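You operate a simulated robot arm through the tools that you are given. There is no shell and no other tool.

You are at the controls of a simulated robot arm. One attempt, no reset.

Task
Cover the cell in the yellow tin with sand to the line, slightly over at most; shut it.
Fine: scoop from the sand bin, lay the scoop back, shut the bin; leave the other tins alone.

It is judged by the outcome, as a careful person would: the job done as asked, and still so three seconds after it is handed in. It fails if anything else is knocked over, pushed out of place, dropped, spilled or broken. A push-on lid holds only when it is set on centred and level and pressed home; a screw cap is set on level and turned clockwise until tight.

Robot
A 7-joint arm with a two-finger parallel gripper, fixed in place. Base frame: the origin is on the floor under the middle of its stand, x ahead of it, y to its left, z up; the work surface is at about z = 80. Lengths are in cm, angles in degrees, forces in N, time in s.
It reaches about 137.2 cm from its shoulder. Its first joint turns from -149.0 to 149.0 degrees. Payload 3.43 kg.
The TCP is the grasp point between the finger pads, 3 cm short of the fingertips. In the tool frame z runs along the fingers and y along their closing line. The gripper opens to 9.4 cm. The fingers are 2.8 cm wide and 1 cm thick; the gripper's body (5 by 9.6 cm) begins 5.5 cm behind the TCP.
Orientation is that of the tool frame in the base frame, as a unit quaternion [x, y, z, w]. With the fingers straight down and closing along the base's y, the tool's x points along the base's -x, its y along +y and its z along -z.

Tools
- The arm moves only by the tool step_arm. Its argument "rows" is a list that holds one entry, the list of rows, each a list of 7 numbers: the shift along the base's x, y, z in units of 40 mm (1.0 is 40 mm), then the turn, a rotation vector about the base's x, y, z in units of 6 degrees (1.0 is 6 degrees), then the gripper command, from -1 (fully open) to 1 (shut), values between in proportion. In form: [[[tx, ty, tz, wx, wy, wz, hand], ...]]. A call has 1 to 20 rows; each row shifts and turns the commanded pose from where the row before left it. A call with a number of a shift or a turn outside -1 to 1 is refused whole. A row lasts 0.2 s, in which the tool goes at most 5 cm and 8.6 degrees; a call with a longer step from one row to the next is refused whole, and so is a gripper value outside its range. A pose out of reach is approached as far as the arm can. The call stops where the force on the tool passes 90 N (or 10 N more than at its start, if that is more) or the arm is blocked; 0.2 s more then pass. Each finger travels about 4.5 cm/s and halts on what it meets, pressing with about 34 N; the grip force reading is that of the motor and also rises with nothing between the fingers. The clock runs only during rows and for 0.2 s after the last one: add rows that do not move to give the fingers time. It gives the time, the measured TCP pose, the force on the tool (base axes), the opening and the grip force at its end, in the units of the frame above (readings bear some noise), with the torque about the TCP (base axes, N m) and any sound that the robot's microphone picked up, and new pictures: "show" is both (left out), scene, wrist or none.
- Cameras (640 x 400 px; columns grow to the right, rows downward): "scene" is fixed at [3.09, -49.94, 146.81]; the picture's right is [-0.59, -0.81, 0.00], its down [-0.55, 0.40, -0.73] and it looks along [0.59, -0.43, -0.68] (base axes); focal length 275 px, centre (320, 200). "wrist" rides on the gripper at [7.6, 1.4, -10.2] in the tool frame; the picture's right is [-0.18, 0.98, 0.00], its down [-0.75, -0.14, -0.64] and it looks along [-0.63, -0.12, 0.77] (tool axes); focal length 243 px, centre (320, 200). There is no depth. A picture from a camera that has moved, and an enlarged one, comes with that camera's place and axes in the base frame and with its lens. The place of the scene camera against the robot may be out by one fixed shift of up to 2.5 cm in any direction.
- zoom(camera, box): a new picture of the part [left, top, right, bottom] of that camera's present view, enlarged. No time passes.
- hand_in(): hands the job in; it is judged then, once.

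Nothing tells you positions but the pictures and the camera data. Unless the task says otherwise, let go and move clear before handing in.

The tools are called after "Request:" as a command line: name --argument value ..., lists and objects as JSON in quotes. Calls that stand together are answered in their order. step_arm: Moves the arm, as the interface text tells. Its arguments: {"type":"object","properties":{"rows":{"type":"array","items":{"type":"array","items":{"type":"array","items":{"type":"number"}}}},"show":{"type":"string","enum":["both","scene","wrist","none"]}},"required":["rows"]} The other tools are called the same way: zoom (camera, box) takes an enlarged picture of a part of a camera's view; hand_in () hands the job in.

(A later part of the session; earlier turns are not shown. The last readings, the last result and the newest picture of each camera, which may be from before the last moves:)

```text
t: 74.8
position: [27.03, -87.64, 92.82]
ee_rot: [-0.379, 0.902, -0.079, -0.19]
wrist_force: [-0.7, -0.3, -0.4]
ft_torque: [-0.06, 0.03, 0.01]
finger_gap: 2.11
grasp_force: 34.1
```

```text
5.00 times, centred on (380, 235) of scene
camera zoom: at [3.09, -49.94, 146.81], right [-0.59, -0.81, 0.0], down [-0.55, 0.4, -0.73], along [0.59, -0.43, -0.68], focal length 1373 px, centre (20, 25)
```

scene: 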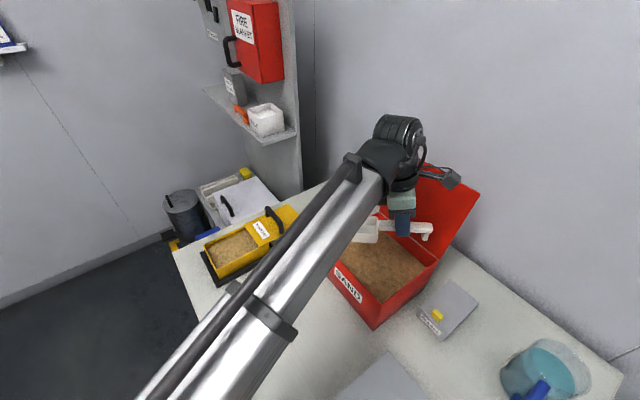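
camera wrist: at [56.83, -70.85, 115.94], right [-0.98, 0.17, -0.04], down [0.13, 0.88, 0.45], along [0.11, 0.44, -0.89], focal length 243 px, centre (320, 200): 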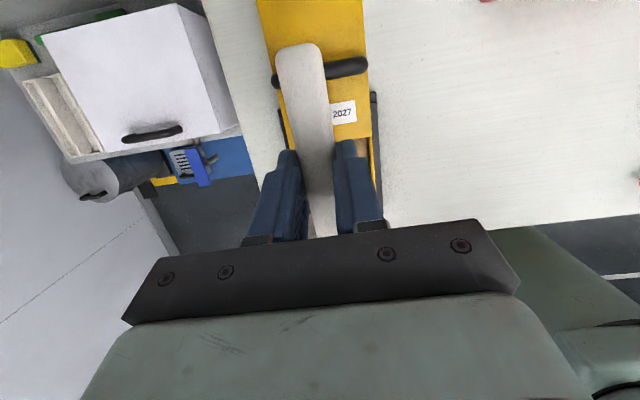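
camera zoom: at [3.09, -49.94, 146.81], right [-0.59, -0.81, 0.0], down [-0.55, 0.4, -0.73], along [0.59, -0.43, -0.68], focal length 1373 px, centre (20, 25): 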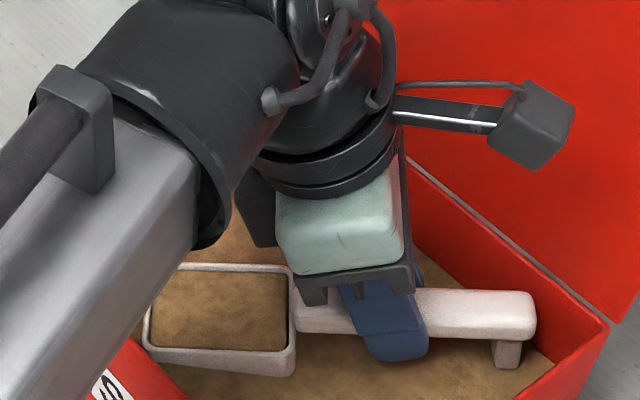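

The bowl is full close to its rim. I'll finish levelling and lift out.

Request:
step_arm --rows '[[[-0.03, -0.03, 0.05, 0.4, -0.4, 0, 1], [-0.02, -0.02, 0.1, 0.4, -0.4, 0, 1], [0, 0, 0.15, 0.3, -0.3, 0, 1], [0, 0, 0.3, 0, 0, 0, 1], [0, 0, 0.4, 0, 0, 0, 1], [0, 0.05, 0.5, 0, 0, 0, 1], [0, 0.1, 0.5, 0, 0, 0, 1], [0, 0.1, 0.5, 0, 0, 0, 1], [0, 0, 0, 0, 0, 0, 1]]]' --show "both"

Request:
zoom --camera "scene" --box '[325, 165, 455, 265]'

```text
t: 76.8
position: [26.68, -86.85, 102.78]
ee_rot: [-0.383, 0.915, -0.049, -0.116]
wrist_force: [-1.5, -0.2, 0.7]
ft_torque: [-0.01, 0.04, 0.01]
finger_gap: 2.12
grasp_force: 33.7
camera wrist: at [22.33, -89.16, 114.51], right [-0.58, 0.81, -0.05], down [0.72, 0.54, 0.43], along [0.38, 0.22, -0.9], focal length 243 px, centre (320, 200)
```

scene: 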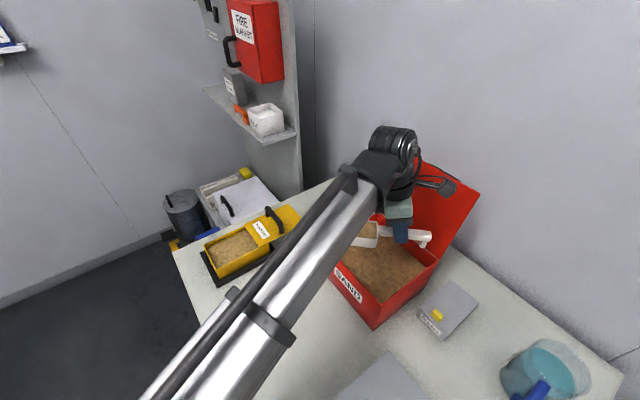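
wrist: 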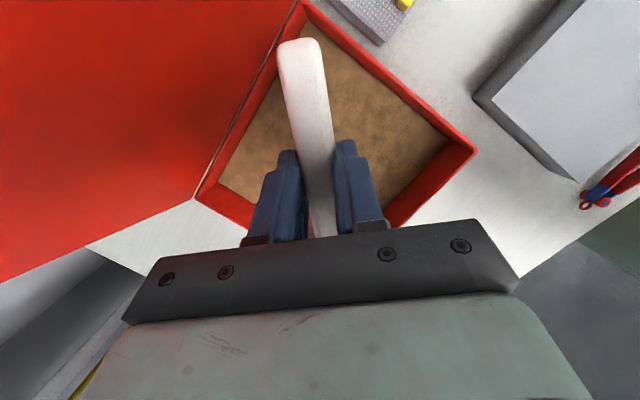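

```text
4.00 times, centred on (390, 215) of scene
camera zoom: at [3.09, -49.94, 146.81], right [-0.59, -0.81, 0.0], down [-0.55, 0.4, -0.73], along [0.59, -0.43, -0.68], focal length 1098 px, centre (40, 140)
```

zoom: 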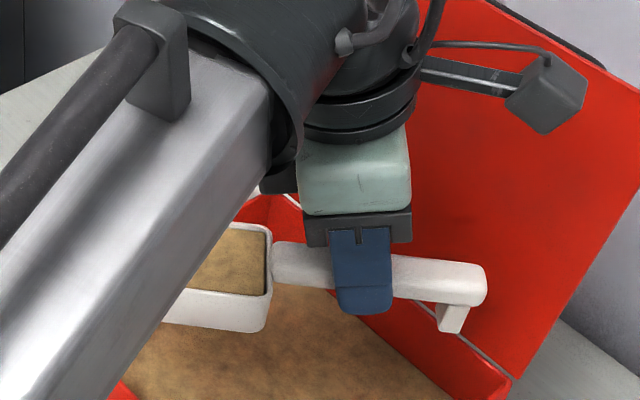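

The second load looks good and level. I'll carry it gently back to the tin.

Request:
step_arm --rows '[[[0.3, 0.2, 0, 0, 0, 0.3, 1], [0.5, 0.33, 0, 0, 0, 0.5, 1], [0.6, 0.4, 0, 0, 0, 0.6, 1], [0.6, 0.4, 0, 0, 0, 0.6, 1], [0.6, 0.4, 0, 0, 0, 0.6, 1], [0.6, 0.4, 0, 0, 0, 0.6, 1], [0.6, 0.4, 0, 0, 0, 0.6, 1], [0.6, 0.4, 0, 0, 0, 0.6, 1], [0.6, 0.4, 0, 0, 0, 0.6, 1], [0.6, 0.4, 0, 0, 0, 0.6, 1], [0.6, 0.4, 0, 0, 0, 0.6, 1], [0.6, 0.4, 0, 0, 0, 0.6, 1], [0.55, 0.4, 0, 0, 0, 0.4, 1], [0.4, 0.2, 0, 0, 0, 0.25, 1], [0.1, 0.1, 0, 0, 0, 0, 1], [0, 0, 0, 0, 0, 0, 1]]]' --show "none"

Request:
zoom --camera "scene" --box '[180, 140, 310, 290]'

```text
t: 80.2
position: [57.99, -65.89, 102.7]
ee_rot: [0.703, -0.7, 0.088, 0.088]
wrist_force: [-0.4, 0.1, -0.7]
ft_torque: [-0.06, 0.03, 0.01]
finger_gap: 2.11
grasp_force: 33.7
```

```text
2.67 times, centred on (245, 215) of scene
camera zoom: at [3.09, -49.94, 146.81], right [-0.59, -0.81, 0.0], down [-0.55, 0.4, -0.73], along [0.59, -0.43, -0.68], focal length 732 px, centre (520, 160)
```

zoom: 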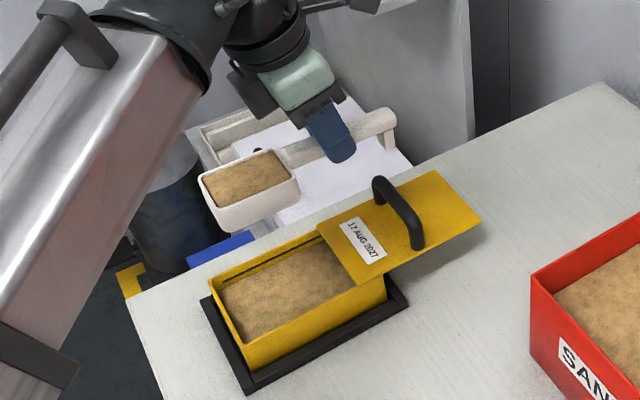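

Request:
zoom --camera "scene" --box '[210, 180, 260, 230]'

```text
8.00 times, centred on (235, 205) of scene
camera zoom: at [3.09, -49.94, 146.81], right [-0.59, -0.81, 0.0], down [-0.55, 0.4, -0.73], along [0.59, -0.43, -0.68], focal length 2197 px, centre (1000, 160)
```

zoom: 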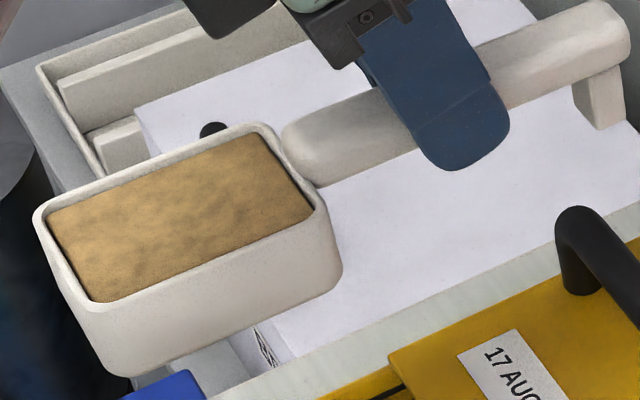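

The bowl is about 90% full. I'll tilt to just below the flow angle, as before, and then release it in small increments.

Request:
step_arm --rows '[[[0, -0.09, -0.225, -0.82, 0, 0, 1], [0, -0.09, -0.225, -0.82, 0, 0, 1], [0, -0.09, -0.225, -0.82, 0, 0, 1], [0, -0.09, -0.225, -0.82, 0, 0, 1], [0, -0.09, -0.225, -0.82, 0, 0, 1], [0, -0.09, -0.225, -0.82, 0, 0, 1], [0, 0.25, 0.23, -0.8, 0, 0, 1], [0, 0.27, 0.2, -0.8, 0, 0, 1], [0, 0, 0, 0, 0, 0, 1]]]' --show "none"

Request:
zoom --camera "scene" --box '[190, 190, 290, 290]'

```text
t: 82.2
position: [58.07, -66.06, 99.22]
ee_rot: [0.633, -0.629, 0.318, 0.319]
wrist_force: [-1.0, -0.1, -0.8]
ft_torque: [-0.03, -0.01, 0.0]
finger_gap: 2.1
grasp_force: 34.0
```

```text
4.00 times, centred on (240, 240) of scene
camera zoom: at [3.09, -49.94, 146.81], right [-0.59, -0.81, 0.0], down [-0.55, 0.4, -0.73], along [0.59, -0.43, -0.68], focal length 1098 px, centre (640, 40)
```

zoom: 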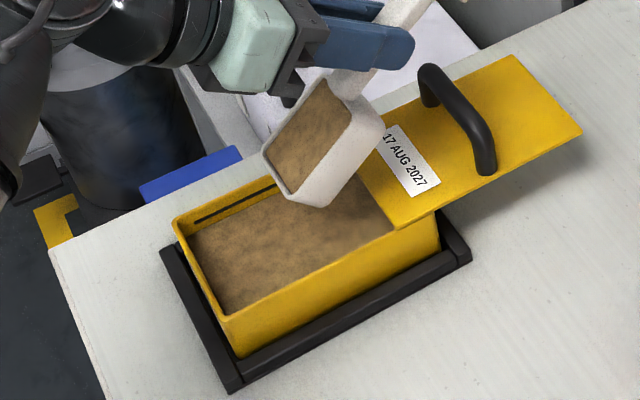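

Request:
step_arm --rows '[[[0, 0.14, 0.08, -0.5, 0, 0, 1], [0, 0.14, 0.08, -0.5, 0, 0, 1], [0, 0, 0, 0, 0, 0, 1]]]' --show "none"

Request:
zoom --camera "scene" --box '[195, 205, 285, 285]'

```text
t: 83.0
position: [58.03, -64.9, 99.81]
ee_rot: [0.616, -0.612, 0.351, 0.351]
wrist_force: [0.7, 1.0, -0.8]
ft_torque: [-0.01, 0.0, 0.02]
finger_gap: 2.1
grasp_force: 34.3
```

```text
5.00 times, centred on (240, 245) of scene
camera zoom: at [3.09, -49.94, 146.81], right [-0.59, -0.81, 0.0], down [-0.55, 0.4, -0.73], along [0.59, -0.43, -0.68], focal length 1373 px, centre (720, -25)
```

zoom: 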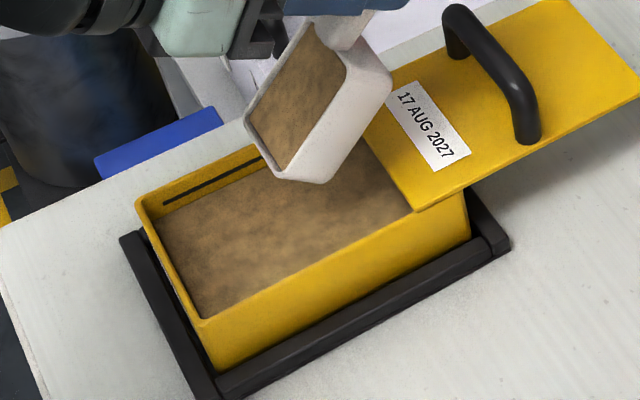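

Request:
step_arm --rows '[[[0, 0.14, 0.07, -0.5, 0, 0, 1], [0, 0, 0, 0, 0, 0, 1]]]' --show "none"

Request:
zoom --camera "scene" --box '[195, 205, 285, 285]'

```text
t: 83.6
position: [58.06, -64.19, 100.07]
ee_rot: [0.606, -0.603, 0.367, 0.368]
wrist_force: [-0.2, -0.3, -0.5]
ft_torque: [0.0, 0.0, 0.02]
finger_gap: 2.09
grasp_force: 34.1
```

```text
5.00 times, centred on (240, 245) of scene
camera zoom: at [3.09, -49.94, 146.81], right [-0.59, -0.81, 0.0], down [-0.55, 0.4, -0.73], along [0.59, -0.43, -0.68], focal length 1373 px, centre (720, -25)
```

zoom: 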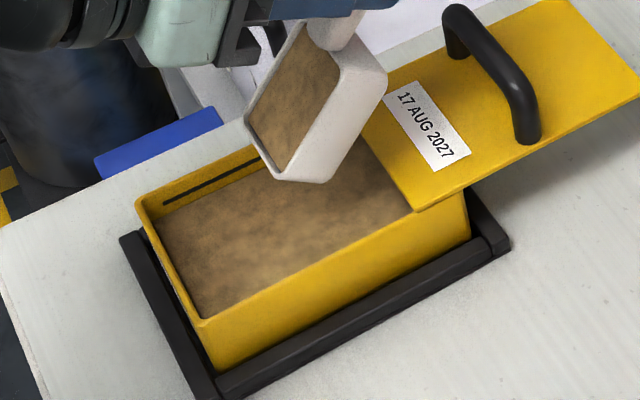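

Request:
step_arm --rows '[[[0, 0.14, 0.06, -0.5, 0, 0, 1], [0, 0, 0, 0, 0, 0, 1]]]' --show "none"

Request:
zoom --camera "scene" --box '[195, 205, 285, 285]'

```text
t: 84.2
position: [58.09, -63.73, 100.31]
ee_rot: [0.596, -0.593, 0.383, 0.383]
wrist_force: [0.9, 0.2, -0.4]
ft_torque: [-0.02, -0.02, 0.01]
finger_gap: 2.12
grasp_force: 33.7
```

```text
5.00 times, centred on (240, 245) of scene
camera zoom: at [3.09, -49.94, 146.81], right [-0.59, -0.81, 0.0], down [-0.55, 0.4, -0.73], along [0.59, -0.43, -0.68], focal length 1373 px, centre (720, -25)
```

zoom: 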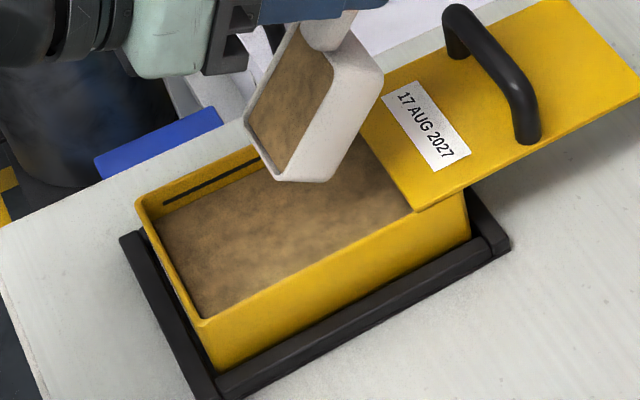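

Request:
step_arm --rows '[[[0, 0.14, 0.05, -0.5, 0, 0, 1], [0, 0, 0, 0, 0, 0, 1]]]' --show "none"

Request:
zoom --camera "scene" --box '[195, 205, 285, 285]'

```text
t: 84.8
position: [57.91, -63.13, 100.5]
ee_rot: [0.585, -0.583, 0.397, 0.4]
wrist_force: [-0.2, -0.3, -1.4]
ft_torque: [-0.02, -0.01, 0.0]
finger_gap: 2.09
grasp_force: 33.8
```

```text
5.00 times, centred on (240, 245) of scene
camera zoom: at [3.09, -49.94, 146.81], right [-0.59, -0.81, 0.0], down [-0.55, 0.4, -0.73], along [0.59, -0.43, -0.68], focal length 1373 px, centre (720, -25)
```

zoom: 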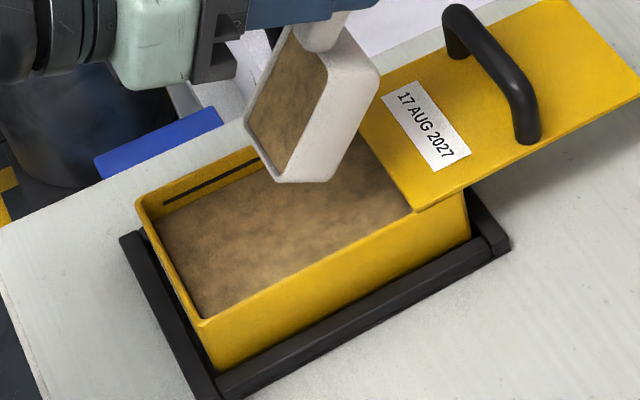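

Request:
step_arm --rows '[[[0, 0.14, 0.04, -0.5, 0, 0, 1], [0, 0, 0, 0, 0, 0, 1]]]' --show "none"

Request:
zoom --camera "scene" --box '[195, 205, 285, 285]'

```text
t: 85.4
position: [58.02, -62.64, 100.67]
ee_rot: [0.575, -0.572, 0.413, 0.414]
wrist_force: [0.4, 0.0, -0.5]
ft_torque: [0.01, -0.01, 0.01]
finger_gap: 2.08
grasp_force: 34.5
```

```text
5.00 times, centred on (240, 245) of scene
camera zoom: at [3.09, -49.94, 146.81], right [-0.59, -0.81, 0.0], down [-0.55, 0.4, -0.73], along [0.59, -0.43, -0.68], focal length 1373 px, centre (720, -25)
```

zoom: 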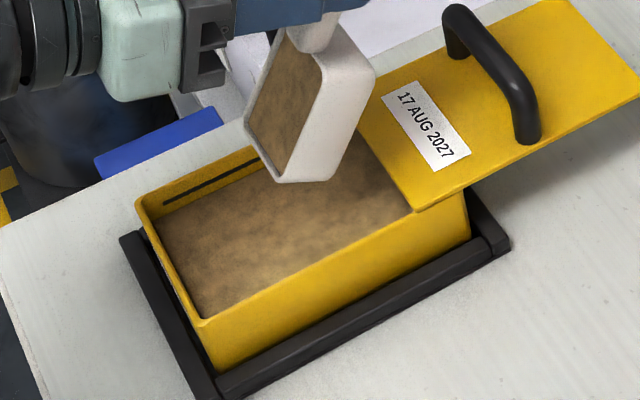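

Request:
zoom --camera "scene" --box '[213, 234, 243, 254]'

Request:
step_arm --rows '[[[0, 0.09, 0.02, -0.33, 0, 0, 1]]]' --show "none"

Request:
zoom --camera "scene" --box '[195, 205, 285, 285]'

```text
16.00 times, centred on (228, 244) of scene
camera zoom: at [3.09, -49.94, 146.81], right [-0.59, -0.81, 0.0], down [-0.55, 0.4, -0.73], along [0.59, -0.43, -0.68], focal length 4394 px, centre (1792, -504)
```

zoom: 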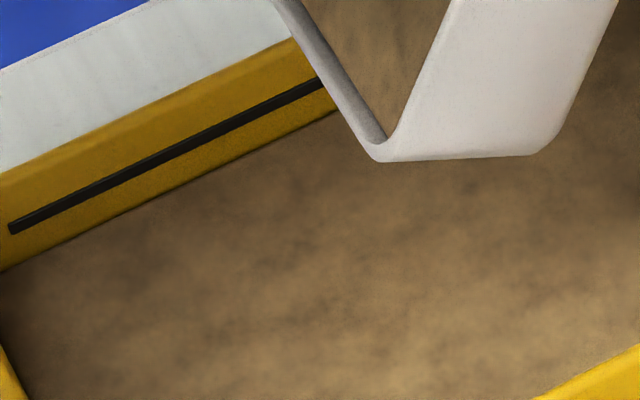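

```text
t: 85.8
position: [58.0, -62.22, 100.66]
ee_rot: [0.568, -0.565, 0.422, 0.424]
wrist_force: [-0.3, 0.0, -0.6]
ft_torque: [-0.01, -0.01, 0.01]
finger_gap: 2.11
grasp_force: 34.0
```

```text
5.00 times, centred on (240, 245) of scene
camera zoom: at [3.09, -49.94, 146.81], right [-0.59, -0.81, 0.0], down [-0.55, 0.4, -0.73], along [0.59, -0.43, -0.68], focal length 1373 px, centre (720, -25)
```

zoom: 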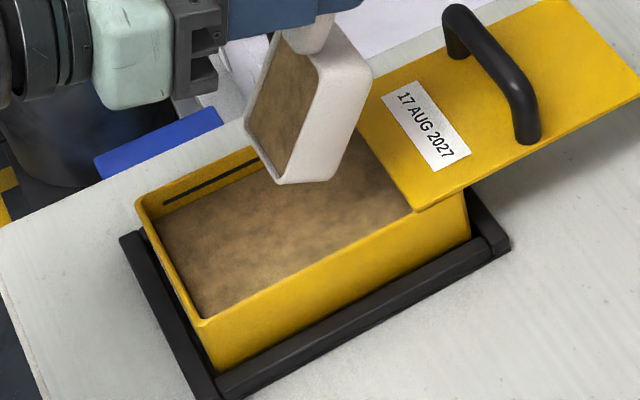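

Request:
step_arm --rows '[[[0, 0.09, 0.02, -0.33, 0, 0, 1]]]' --show "none"

Request:
zoom --camera "scene" --box '[195, 205, 285, 285]'

```text
t: 86.2
position: [58.01, -61.91, 100.8]
ee_rot: [0.561, -0.557, 0.433, 0.434]
wrist_force: [0.2, 0.0, -1.1]
ft_torque: [-0.02, 0.01, -0.02]
finger_gap: 2.09
grasp_force: 34.0
```

```text
5.00 times, centred on (240, 245) of scene
camera zoom: at [3.09, -49.94, 146.81], right [-0.59, -0.81, 0.0], down [-0.55, 0.4, -0.73], along [0.59, -0.43, -0.68], focal length 1373 px, centre (720, -25)
```

zoom: 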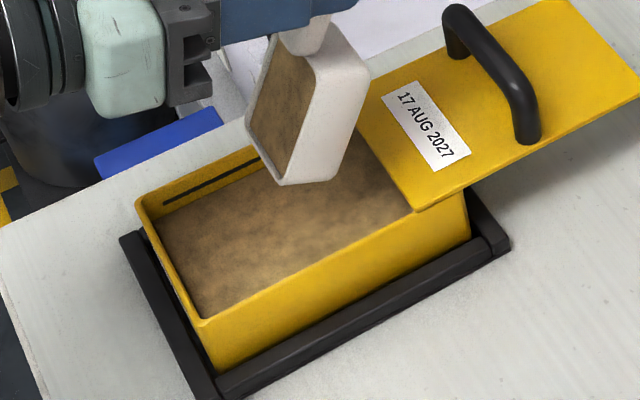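

Request:
step_arm --rows '[[[0, 0.09, 0.01, -0.33, 0, 0, 1]]]' --show "none"

Request:
zoom --camera "scene" --box '[195, 205, 285, 285]'

```text
t: 86.6
position: [57.94, -61.62, 100.77]
ee_rot: [0.552, -0.55, 0.442, 0.444]
wrist_force: [0.4, 0.2, -0.9]
ft_torque: [0.0, -0.01, -0.02]
finger_gap: 2.1
grasp_force: 34.3
```

```text
5.00 times, centred on (240, 245) of scene
camera zoom: at [3.09, -49.94, 146.81], right [-0.59, -0.81, 0.0], down [-0.55, 0.4, -0.73], along [0.59, -0.43, -0.68], focal length 1373 px, centre (720, -25)
```

zoom: 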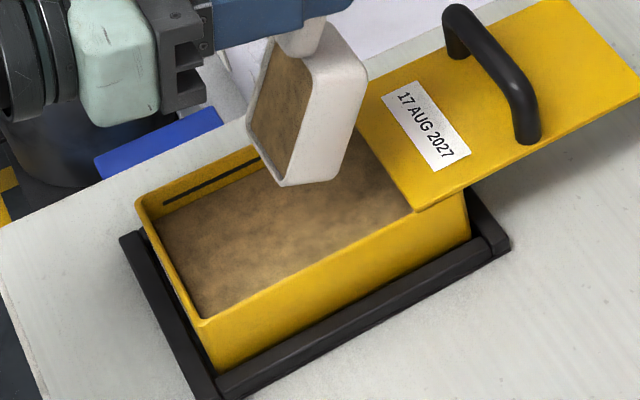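

Request:
step_arm --rows '[[[0, 0.09, 0.01, -0.33, 0, 0, 1]]]' --show "none"

Request:
zoom --camera "scene" --box '[195, 205, 285, 285]'

```text
t: 87.0
position: [58.04, -61.17, 100.96]
ee_rot: [0.545, -0.543, 0.45, 0.454]
wrist_force: [-0.3, 0.6, 0.2]
ft_torque: [-0.02, 0.02, 0.0]
finger_gap: 2.13
grasp_force: 34.3
```

```text
5.00 times, centred on (240, 245) of scene
camera zoom: at [3.09, -49.94, 146.81], right [-0.59, -0.81, 0.0], down [-0.55, 0.4, -0.73], along [0.59, -0.43, -0.68], focal length 1373 px, centre (720, -25)
```

zoom: 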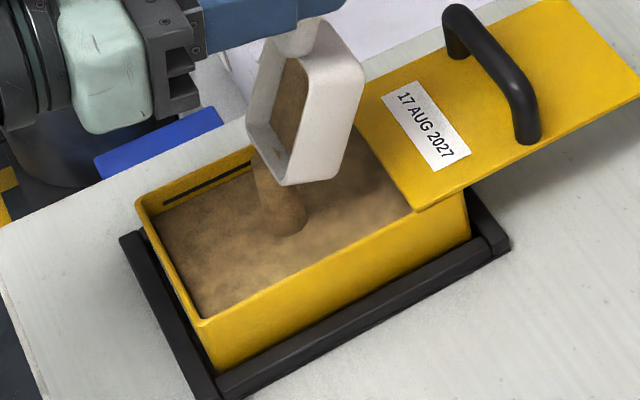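

Request:
zoom --camera "scene" --box '[213, 234, 243, 254]'

```text
16.00 times, centred on (228, 244) of scene
camera zoom: at [3.09, -49.94, 146.81], right [-0.59, -0.81, 0.0], down [-0.55, 0.4, -0.73], along [0.59, -0.43, -0.68], focal length 4394 px, centre (1792, -504)
```

zoom: 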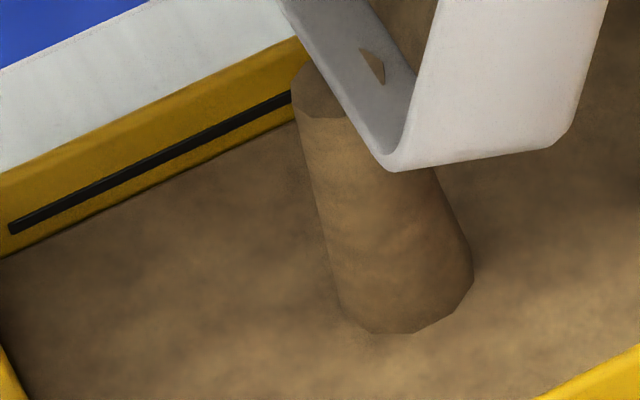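

The pour has started and the level is rising smoothly. The remaining gap is about 0.5 cm, so I'll hold briefly and check again.

Request:
step_arm --rows '[[[0, 0, 0, 0, 0, 0, 1]]]' --show "none"

Request:
zoom --camera "scene" --box '[213, 234, 243, 254]'

Request:
zoom --camera "scene" --box '[195, 205, 285, 285]'

```text
t: 87.4
position: [58.01, -61.21, 100.84]
ee_rot: [0.545, -0.542, 0.451, 0.453]
wrist_force: [-0.2, 0.4, 0.1]
ft_torque: [-0.02, -0.01, 0.03]
finger_gap: 2.11
grasp_force: 33.8
```

```text
16.00 times, centred on (228, 244) of scene
camera zoom: at [3.09, -49.94, 146.81], right [-0.59, -0.81, 0.0], down [-0.55, 0.4, -0.73], along [0.59, -0.43, -0.68], focal length 4394 px, centre (1792, -504)
```

zoom: 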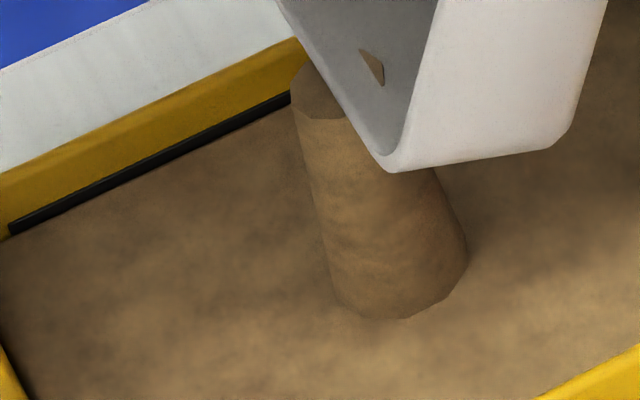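

```text
5.00 times, centred on (240, 245) of scene
camera zoom: at [3.09, -49.94, 146.81], right [-0.59, -0.81, 0.0], down [-0.55, 0.4, -0.73], along [0.59, -0.43, -0.68], focal length 1373 px, centre (720, -25)
```

zoom: 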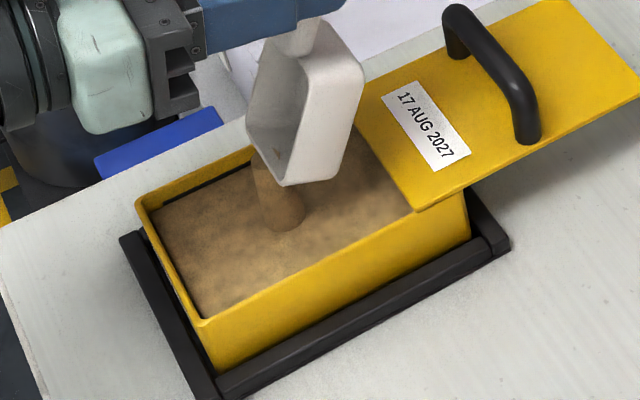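

The level is right at the line now and the bowl is practically empty. I'll tilt back immediately to stop the flow.

Request:
step_arm --rows '[[[0, -0.15, 0.05, 1, 0, 0, 1], [0, -0.15, 0.05, 1, 0, 0, 1], [0, -0.15, 0.05, 1, 0, 0, 1], [0, -0.1, 0.1, 1, 0, 0, 1], [0, 0, 0, 0, 0, 0, 1]]]' --show "none"

Request:
zoom --camera "scene" --box '[213, 234, 243, 254]'

Request:
zoom --camera "scene" --box '[195, 185, 285, 285]'

```text
t: 88.6
position: [58.06, -63.49, 101.75]
ee_rot: [0.628, -0.624, 0.328, 0.328]
wrist_force: [0.8, 0.2, -0.6]
ft_torque: [0.02, -0.02, 0.01]
finger_gap: 2.11
grasp_force: 34.5
```

```text
16.00 times, centred on (228, 244) of scene
camera zoom: at [3.09, -49.94, 146.81], right [-0.59, -0.81, 0.0], down [-0.55, 0.4, -0.73], along [0.59, -0.43, -0.68], focal length 4394 px, centre (1792, -504)
```

zoom: 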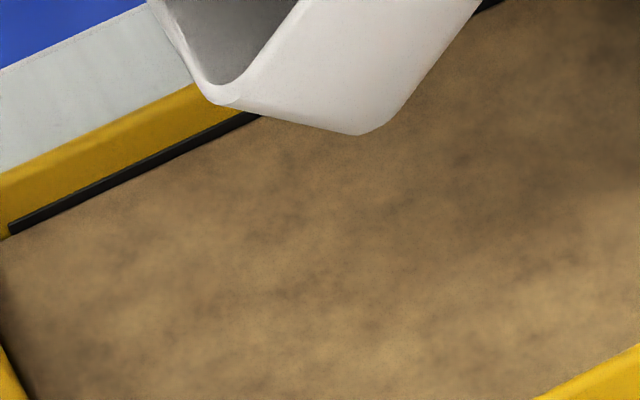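

```text
4.00 times, centred on (240, 235) of scene
camera zoom: at [3.09, -49.94, 146.81], right [-0.59, -0.81, 0.0], down [-0.55, 0.4, -0.73], along [0.59, -0.43, -0.68], focal length 1098 px, centre (640, 60)
```

zoom: 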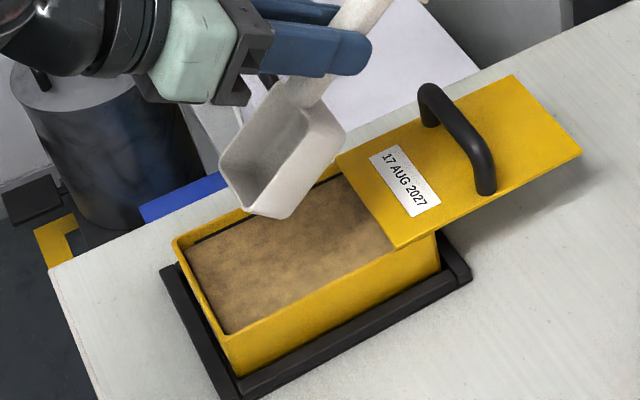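

The sand sits at the lower edge of the line. I'll bring the empty scoop level and away, then measure closely.

Request:
step_arm --rows '[[[0, -0.1, 0.1, 1, 0, 0, 1], [0, -0.1, 0.1, 1, 0, 0, 1], [0, -0.1, 0.1, 1, 0, 0, 1], [0, -0.1, 0.1, 1, 0, 0, 1], [0, -0.1, 0.05, 1, 0, 0, 1], [0, -0.1, 0.05, 1, 0, 0, 1], [0, -0.1, 0.05, 0.9, 0, 0, 1], [0, 0, 0, 0, 0, 0, 1]]]' --show "wrist"

Request:
zoom --camera "scene" --box '[208, 234, 228, 248]'

Request:
zoom --camera "scene" --box '[228, 224, 252, 240]'

Request:
zoom --camera "scene" --box '[195, 175, 285, 285]'

```text
t: 90.4
position: [58.02, -66.15, 104.08]
ee_rot: [0.704, -0.7, 0.086, 0.086]
wrist_force: [0.0, -0.3, -0.2]
ft_torque: [-0.06, -0.01, -0.01]
finger_gap: 2.12
grasp_force: 34.0
camera wrist: at [56.7, -70.96, 115.73], right [-0.98, 0.17, -0.04], down [0.14, 0.89, 0.44], along [0.12, 0.43, -0.9], focal length 243 px, centre (320, 200)
```

wrist: 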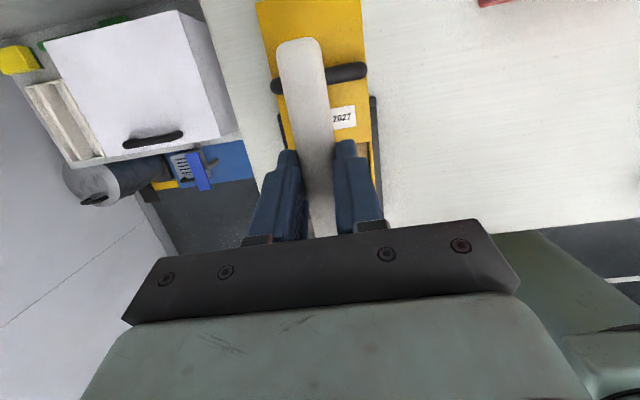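

```text
16.00 times, centred on (218, 241) of scene
camera zoom: at [3.09, -49.94, 146.81], right [-0.59, -0.81, 0.0], down [-0.55, 0.4, -0.73], along [0.59, -0.43, -0.68], focal length 4394 px, centre (1952, -456)
```

zoom: 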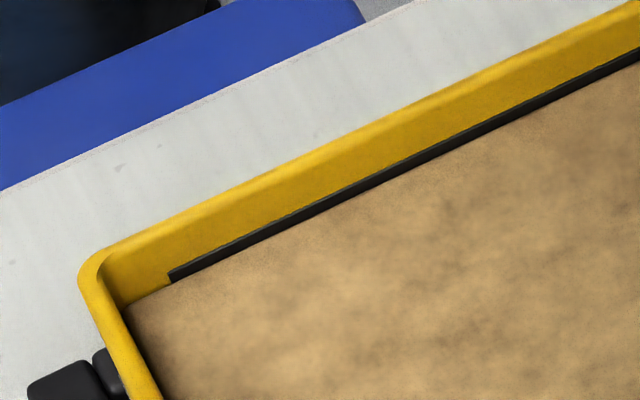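

```text
16.00 times, centred on (240, 232) of scene
camera zoom: at [3.09, -49.94, 146.81], right [-0.59, -0.81, 0.0], down [-0.55, 0.4, -0.73], along [0.59, -0.43, -0.68], focal length 4394 px, centre (1600, -312)
```

zoom: 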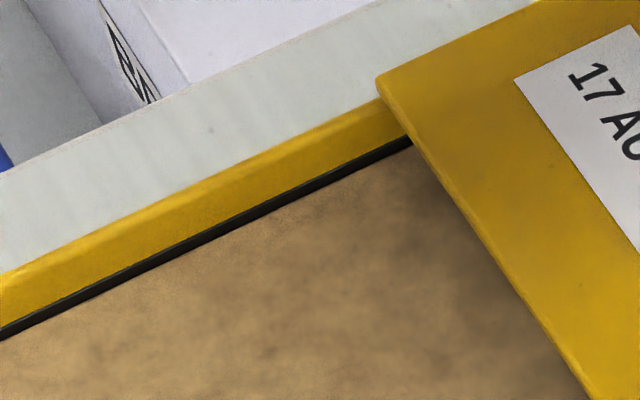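

```text
3.64 times, centred on (240, 230) of scene
camera zoom: at [3.09, -49.94, 146.81], right [-0.59, -0.81, 0.0], down [-0.55, 0.4, -0.73], along [0.59, -0.43, -0.68], focal length 999 px, centre (611, 91)
```

zoom: 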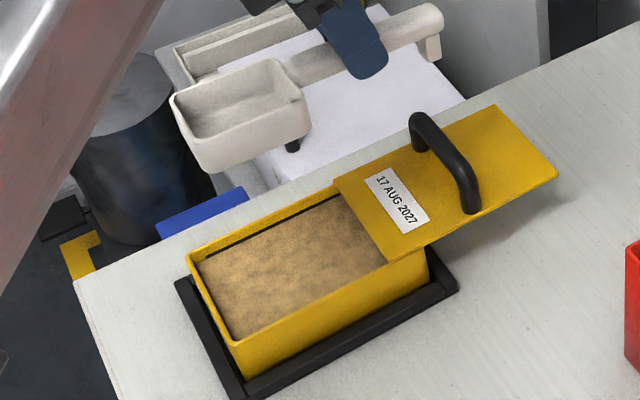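

The sand is just touching the lower edge of the line. A small third scoop (about a third of a bowl) will bring it properly onto the line, so I'll return to the bin.

Request:
step_arm --rows '[[[-0.5, -0.34, 0, 0, 0, -0.6, 1], [-0.78, -0.54, 0, 0, 0, -0.75, 1], [-0.78, -0.54, 0, 0, 0, -0.75, 1], [-0.78, -0.54, 0, 0, 0, -0.75, 1], [-0.78, -0.54, 0, 0, 0, -0.75, 1], [-0.78, -0.54, 0, 0, 0, -0.75, 1], [-0.78, -0.54, 0, 0, 0, -0.75, 1], [-0.78, -0.54, 0, 0, 0, -0.75, 1], [-0.78, -0.54, 0, 0, 0, -0.75, 1], [-0.78, -0.54, 0, 0, 0, -0.7, 1], [-0.21, -0.13, 0, 0, 0, -0.1, 1], [0, 0, 0, -0.5, 0.5, 0, 1], [0, 0, -0.2, -0.707, 0.707, 0, 1], [0, 0, -0.3, -0.707, 0.707, 0, 1], [0, 0, -0.4, -0.707, 0.707, 0, 1], [0, 0, -0.4, -0.707, 0.707, 0, 1], [0, 0, -0.4, -0.5, 0.5, 0, 1], [0, 0, 0, 0, 0, 0, 1]]]' --show "none"

Request:
zoom --camera "scene" --box '[325, 185, 445, 285]'

```text
t: 94.2
position: [27.24, -87.58, 97.37]
ee_rot: [-0.359, 0.846, -0.15, -0.365]
wrist_force: [0.2, -0.6, -0.3]
ft_torque: [-0.02, 0.01, 0.02]
finger_gap: 2.11
grasp_force: 34.5
```

```text
4.00 times, centred on (385, 235) of scene
camera zoom: at [3.09, -49.94, 146.81], right [-0.59, -0.81, 0.0], down [-0.55, 0.4, -0.73], along [0.59, -0.43, -0.68], focal length 1098 px, centre (60, 60)
```

zoom: 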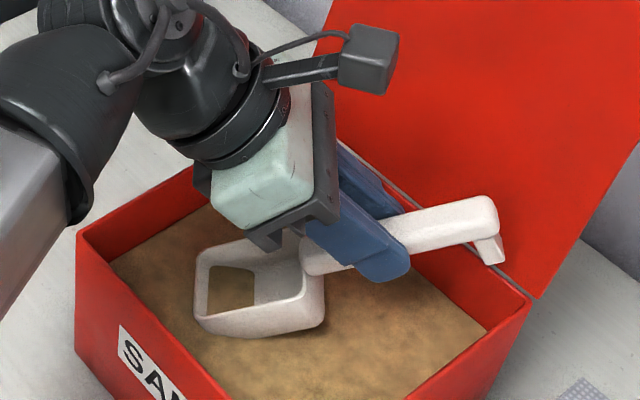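

Request:
step_arm --rows '[[[0, 0, -0.15, 0, 0, 0, 1], [0, 0, -0.15, 0, 0, 0, 1], [0, 0, -0.1, 0, 0, 0, 1], [0, 0, -0.1, 0, 0, 0, 1], [0, 0, -0.1, 0, 0, 0, 1], [0, 0, -0.1, 0, 0, 0, 1], [0, 0, 0, 0, 0, 0, 1]]]' --show "none"

Request:
zoom --camera "scene" --box '[325, 185, 445, 285]'

```text
t: 95.8
position: [27.0, -87.52, 94.56]
ee_rot: [-0.358, 0.845, -0.151, -0.367]
wrist_force: [-5.2, -6.2, 21.5]
ft_torque: [0.5, -0.8, -0.07]
finger_gap: 2.13
grasp_force: 33.6
```

```text
4.00 times, centred on (385, 235) of scene
camera zoom: at [3.09, -49.94, 146.81], right [-0.59, -0.81, 0.0], down [-0.55, 0.4, -0.73], along [0.59, -0.43, -0.68], focal length 1098 px, centre (60, 60)
```

zoom: 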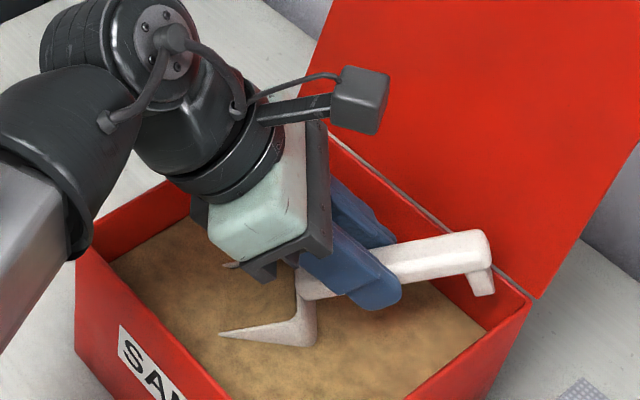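

The front of the bowl is submerged. I'll lift straight up while still pitched so that only a partial load stays in, then level and look.

Request:
step_arm --rows '[[[0, 0, 0.1, 0, 0, 0, 1], [0, 0, 0.15, 0, 0, 0, 1], [0, 0, 0.2, 0, 0, 0, 1], [0, 0, 0.3, 0, 0, 0, 1], [0, 0, 0.3, 0, 0, 0, 1], [0, 0, 0.3, 0, 0, 0, 1], [0, 0, 0, 0, 0, 0, 1]]]' --show "none"

Request:
zoom --camera "scene" --box '[325, 185, 445, 285]'

```text
t: 97.4
position: [27.17, -87.6, 99.91]
ee_rot: [-0.36, 0.846, -0.15, -0.364]
wrist_force: [-0.5, 0.1, -1.4]
ft_torque: [0.0, 0.0, -0.02]
finger_gap: 2.11
grasp_force: 33.8
```

```text
4.00 times, centred on (385, 235) of scene
camera zoom: at [3.09, -49.94, 146.81], right [-0.59, -0.81, 0.0], down [-0.55, 0.4, -0.73], along [0.59, -0.43, -0.68], focal length 1098 px, centre (60, 60)
```

zoom: 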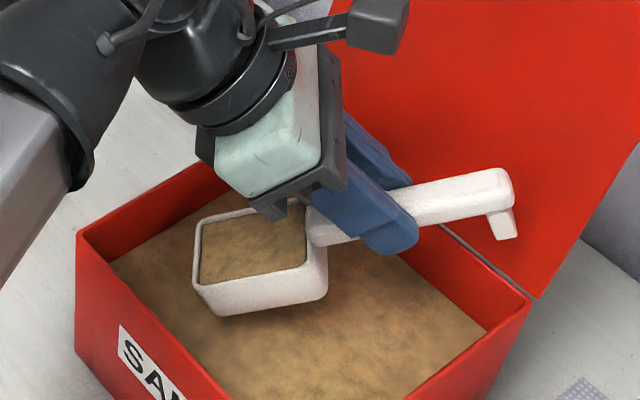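

The bowl came up full again: sand fills it to the rim whenever it is submerged. I'll level, carry it over, and release only a brief portion, tilting back at once.

Request:
step_arm --rows '[[[0, 0.05, 0.2, 0.707, -0.707, 0, 1], [0, 0.05, 0.2, 0.707, -0.707, 0, 1], [0, 0.05, 0.2, 0.707, -0.707, 0, 1], [0, 0, 0.1, 0.707, -0.707, 0, 1], [0, 0, 0, 0.707, -0.707, 0, 1], [0, 0, 0, 0, 0, 0, 1]]]' --show "none"

Request:
zoom --camera "scene" --box '[325, 165, 455, 265]'

```text
t: 98.8
position: [27.15, -86.93, 102.59]
ee_rot: [-0.387, 0.911, -0.056, -0.133]
wrist_force: [0.2, 0.2, -0.3]
ft_torque: [-0.03, 0.01, 0.01]
finger_gap: 2.1
grasp_force: 33.5
```

```text
4.00 times, centred on (390, 215) of scene
camera zoom: at [3.09, -49.94, 146.81], right [-0.59, -0.81, 0.0], down [-0.55, 0.4, -0.73], along [0.59, -0.43, -0.68], focal length 1098 px, centre (40, 140)
```

zoom: 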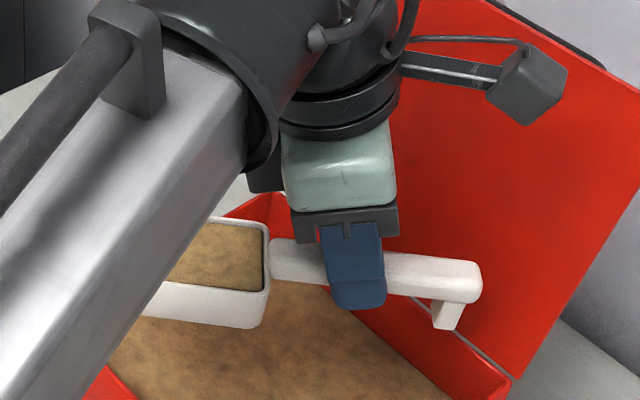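

Request:
step_arm --rows '[[[0.3, 0.2, 0, 0, 0, 0.3, 1], [0.5, 0.33, 0, 0, 0, 0.5, 1], [0.6, 0.4, 0, 0, 0, 0.6, 1], [0.6, 0.4, 0, 0, 0, 0.6, 1], [0.6, 0.4, 0, 0, 0, 0.6, 1], [0.6, 0.4, 0, 0, 0, 0.6, 1], [0.6, 0.4, 0, 0, 0, 0.6, 1], [0.6, 0.4, 0, 0, 0, 0.6, 1], [0.6, 0.4, 0, 0, 0, 0.6, 1], [0.6, 0.4, 0, 0, 0, 0.6, 1], [0.6, 0.4, 0, 0, 0, 0.6, 1], [0.6, 0.4, 0, 0, 0, 0.6, 1], [0.5, 0.4, 0, 0, 0, 0.35, 1], [0.3, 0.2, 0, 0, 0, 0.18, 1], [0.1, 0.1, 0, 0, 0, 0, 1], [0, 0, 0, 0, 0, 0, 1]]]' --show "none"

Request:
zoom --camera "scene" --box '[180, 140, 310, 290]'

Request:
zoom --camera "scene" --box '[208, 234, 228, 248]'

```text
t: 102.2
position: [57.98, -65.97, 102.68]
ee_rot: [-0.699, 0.7, -0.103, -0.102]
wrist_force: [-0.6, 0.1, -1.0]
ft_torque: [-0.03, 0.0, 0.04]
finger_gap: 2.1
grasp_force: 34.1
```

```text
2.67 times, centred on (245, 215) of scene
camera zoom: at [3.09, -49.94, 146.81], right [-0.59, -0.81, 0.0], down [-0.55, 0.4, -0.73], along [0.59, -0.43, -0.68], focal length 732 px, centre (520, 160)
```

zoom: 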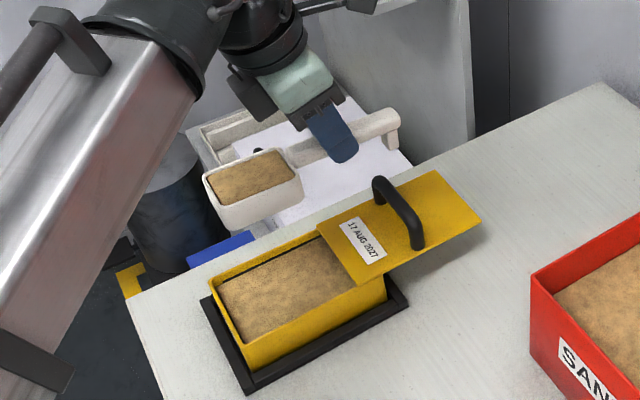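

```text
16.00 times, centred on (218, 241) of scene
camera zoom: at [3.09, -49.94, 146.81], right [-0.59, -0.81, 0.0], down [-0.55, 0.4, -0.73], along [0.59, -0.43, -0.68], focal length 4394 px, centre (1952, -456)
```

zoom: 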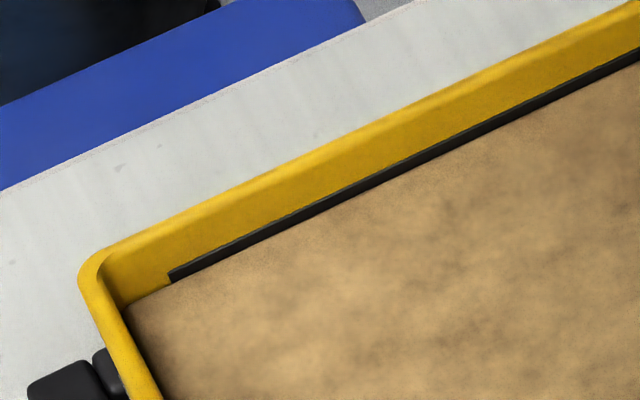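

Request:
step_arm --rows '[[[0, -0.09, -0.225, -0.82, 0, 0, 1], [0, -0.09, -0.225, -0.82, 0, 0, 1], [0, -0.09, -0.225, -0.82, 0, 0, 1], [0, -0.09, -0.225, -0.82, 0, 0, 1], [0, -0.09, -0.225, -0.82, 0, 0, 1], [0, -0.09, -0.225, -0.82, 0, 0, 1], [0, 0.29, 0.24, -0.9, 0, 0, 1], [0, 0.3, 0.22, -0.9, 0, 0, 1], [0, 0.31, 0.18, -0.9, 0, 0, 1], [0, 0.31, 0.14, -0.9, 0, 0, 1], [0, 0.31, 0.1, -0.8, 0, 0, 1], [0, 0, 0, 0, 0, 0, 1]]]' --show "none"

Request:
zoom --camera "scene" --box '[195, 205, 285, 285]'

```text
t: 104.8
position: [58.06, -61.97, 100.86]
ee_rot: [-0.568, 0.571, -0.419, -0.419]
wrist_force: [-0.3, 0.2, -1.2]
ft_torque: [-0.01, -0.03, -0.02]
finger_gap: 2.12
grasp_force: 34.2
```

```text
5.00 times, centred on (240, 245) of scene
camera zoom: at [3.09, -49.94, 146.81], right [-0.59, -0.81, 0.0], down [-0.55, 0.4, -0.73], along [0.59, -0.43, -0.68], focal length 1373 px, centre (720, -25)
```

zoom: 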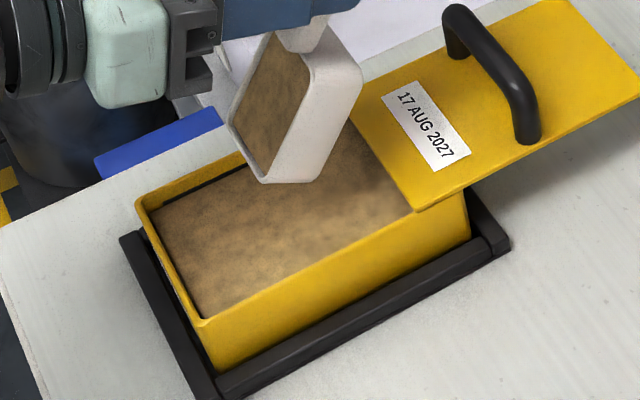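

Request:
step_arm --rows '[[[0, 0.13, 0.03, -0.5, 0, 0, 1], [0, 0.13, 0.02, -0.5, 0, 0, 1], [0, 0, 0, 0, 0, 0, 1]]]' --show "none"

Request:
zoom --camera "scene" --box '[195, 205, 285, 285]'

```text
t: 105.6
position: [57.89, -61.0, 101.03]
ee_rot: [-0.547, 0.549, -0.447, -0.447]
wrist_force: [0.7, 0.6, -1.0]
ft_torque: [0.04, -0.03, 0.0]
finger_gap: 2.11
grasp_force: 34.1
```

```text
5.00 times, centred on (240, 245) of scene
camera zoom: at [3.09, -49.94, 146.81], right [-0.59, -0.81, 0.0], down [-0.55, 0.4, -0.73], along [0.59, -0.43, -0.68], focal length 1373 px, centre (720, -25)
```

zoom: 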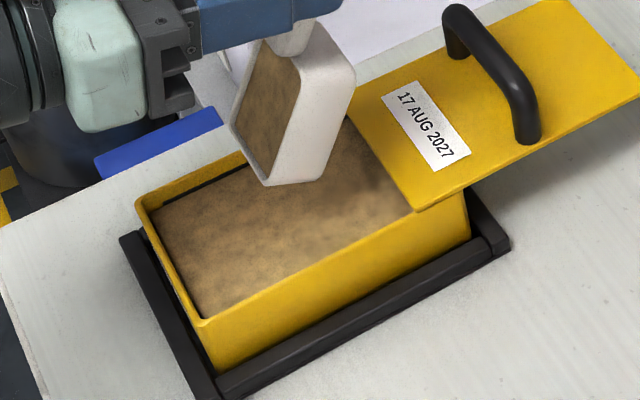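

Request:
step_arm --rows '[[[0, 0.09, 0.01, -0.33, 0, 0, 1], [0, 0.09, 0.01, -0.33, 0, 0, 1]]]' --show "none"

Request:
zoom --camera "scene" --box '[195, 205, 285, 285]'

```text
t: 106.2
position: [58.05, -60.17, 100.99]
ee_rot: [-0.531, 0.533, -0.466, -0.466]
wrist_force: [0.1, -0.7, -0.8]
ft_torque: [-0.02, -0.01, -0.02]
finger_gap: 2.1
grasp_force: 34.1
```

```text
5.00 times, centred on (240, 245) of scene
camera zoom: at [3.09, -49.94, 146.81], right [-0.59, -0.81, 0.0], down [-0.55, 0.4, -0.73], along [0.59, -0.43, -0.68], focal length 1373 px, centre (720, -25)
```

zoom: 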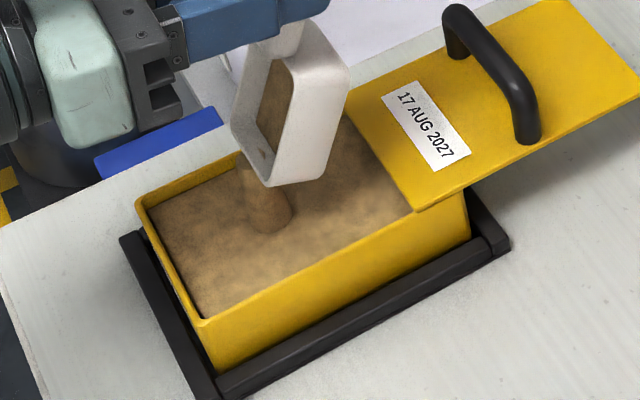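

The flow has started, so I'll tilt back right away.

Request:
step_arm --rows '[[[0, -0.1, 0.03, 1, 0, 0, 1], [0, -0.15, 0.05, 1, 0, 0, 1], [0, -0.15, 0.05, 1, 0, 0, 1], [0, -0.1, 0.1, 1, 0, 0, 1]]]' --show "none"

Request:
zoom --camera "scene" --box '[208, 234, 228, 248]'

Request:
zoom --camera "scene" --box '[195, 185, 285, 285]'

```text
t: 107.2
position: [58.05, -62.27, 101.91]
ee_rot: [-0.617, 0.618, -0.345, -0.345]
wrist_force: [0.4, -0.7, -1.5]
ft_torque: [-0.01, 0.03, 0.02]
finger_gap: 2.09
grasp_force: 33.7
```

```text
16.00 times, centred on (218, 241) of scene
camera zoom: at [3.09, -49.94, 146.81], right [-0.59, -0.81, 0.0], down [-0.55, 0.4, -0.73], along [0.59, -0.43, -0.68], focal length 4394 px, centre (1952, -456)
```

zoom: 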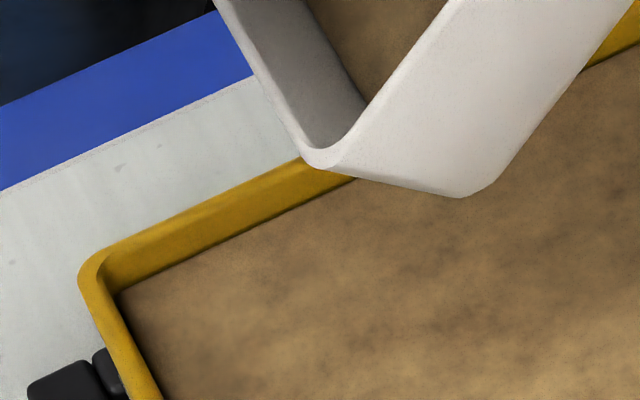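

```text
4.00 times, centred on (240, 235) of scene
camera zoom: at [3.09, -49.94, 146.81], right [-0.59, -0.81, 0.0], down [-0.55, 0.4, -0.73], along [0.59, -0.43, -0.68], focal length 1098 px, centre (640, 60)
```

zoom: 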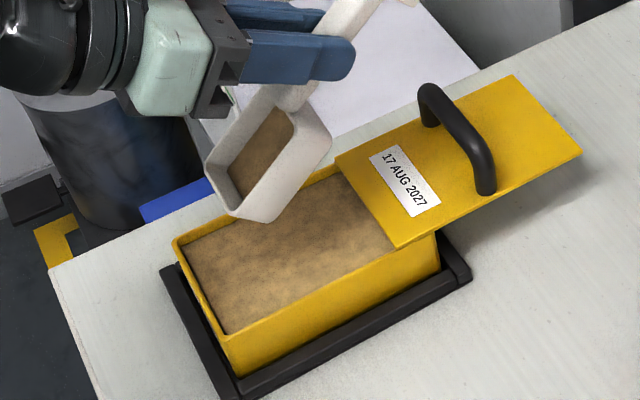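

The sand now just covers the line, about 2 mm over its middle, as wanted. I'll level the scoop, check it, and return the leftover sand to the bin.

Request:
step_arm --rows '[[[0, -0.1, 0.1, 1, 0, 0, 1], [0, -0.1, 0.1, 1, 0, 0, 1], [0, -0.1, 0.1, 1, 0, 0, 1], [0, -0.1, 0.1, 1, 0, 0, 1], [0, -0.1, 0.05, 1, 0, 0, 1], [0, -0.1, 0.05, 1, 0, 0, 1], [0, -0.1, 0.05, 0.6, 0, 0, 1], [0, 0, 0, 0, 0, 0, 1]]]' --show "none"

Request:
zoom --camera "scene" --box '[208, 234, 228, 248]'

Request:
zoom --camera "scene" --box '[180, 140, 310, 290]'

Request:
zoom --camera "scene" --box '[228, 224, 252, 240]'

```text
t: 109.0
position: [58.06, -65.08, 104.12]
ee_rot: [-0.697, 0.698, -0.115, -0.116]
wrist_force: [0.3, -0.9, -1.4]
ft_torque: [-0.04, 0.0, 0.04]
finger_gap: 2.09
grasp_force: 33.8
```

```text
16.00 times, centred on (218, 241) of scene
camera zoom: at [3.09, -49.94, 146.81], right [-0.59, -0.81, 0.0], down [-0.55, 0.4, -0.73], along [0.59, -0.43, -0.68], focal length 4394 px, centre (1952, -456)
```

zoom: 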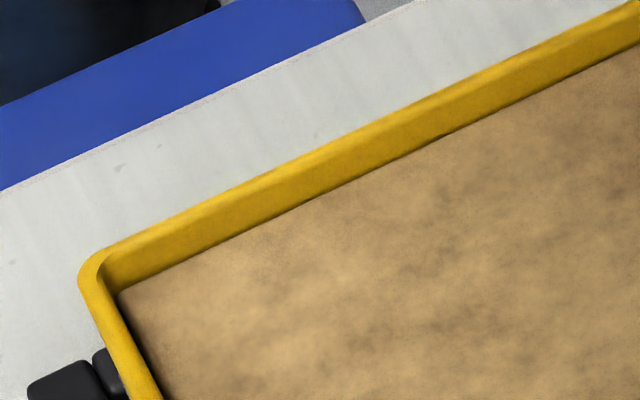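

```text
2.67 times, centred on (245, 215) of scene
camera zoom: at [3.09, -49.94, 146.81], right [-0.59, -0.81, 0.0], down [-0.55, 0.4, -0.73], along [0.59, -0.43, -0.68], focal length 732 px, centre (520, 160)
```

zoom: 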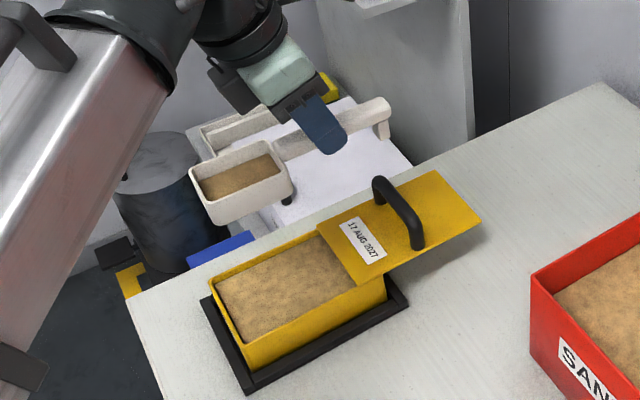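

```text
16.00 times, centred on (240, 232) of scene
camera zoom: at [3.09, -49.94, 146.81], right [-0.59, -0.81, 0.0], down [-0.55, 0.4, -0.73], along [0.59, -0.43, -0.68], focal length 4394 px, centre (1600, -312)
```

zoom: 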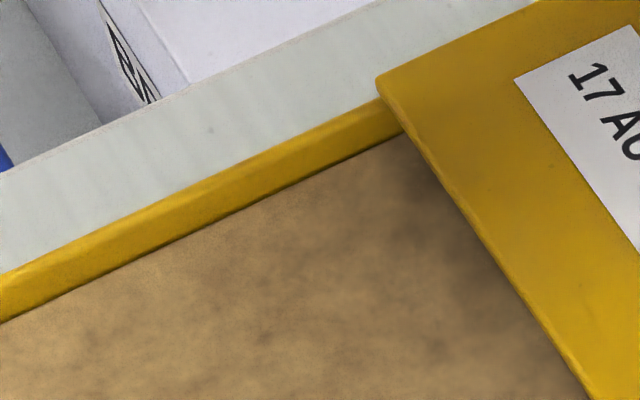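

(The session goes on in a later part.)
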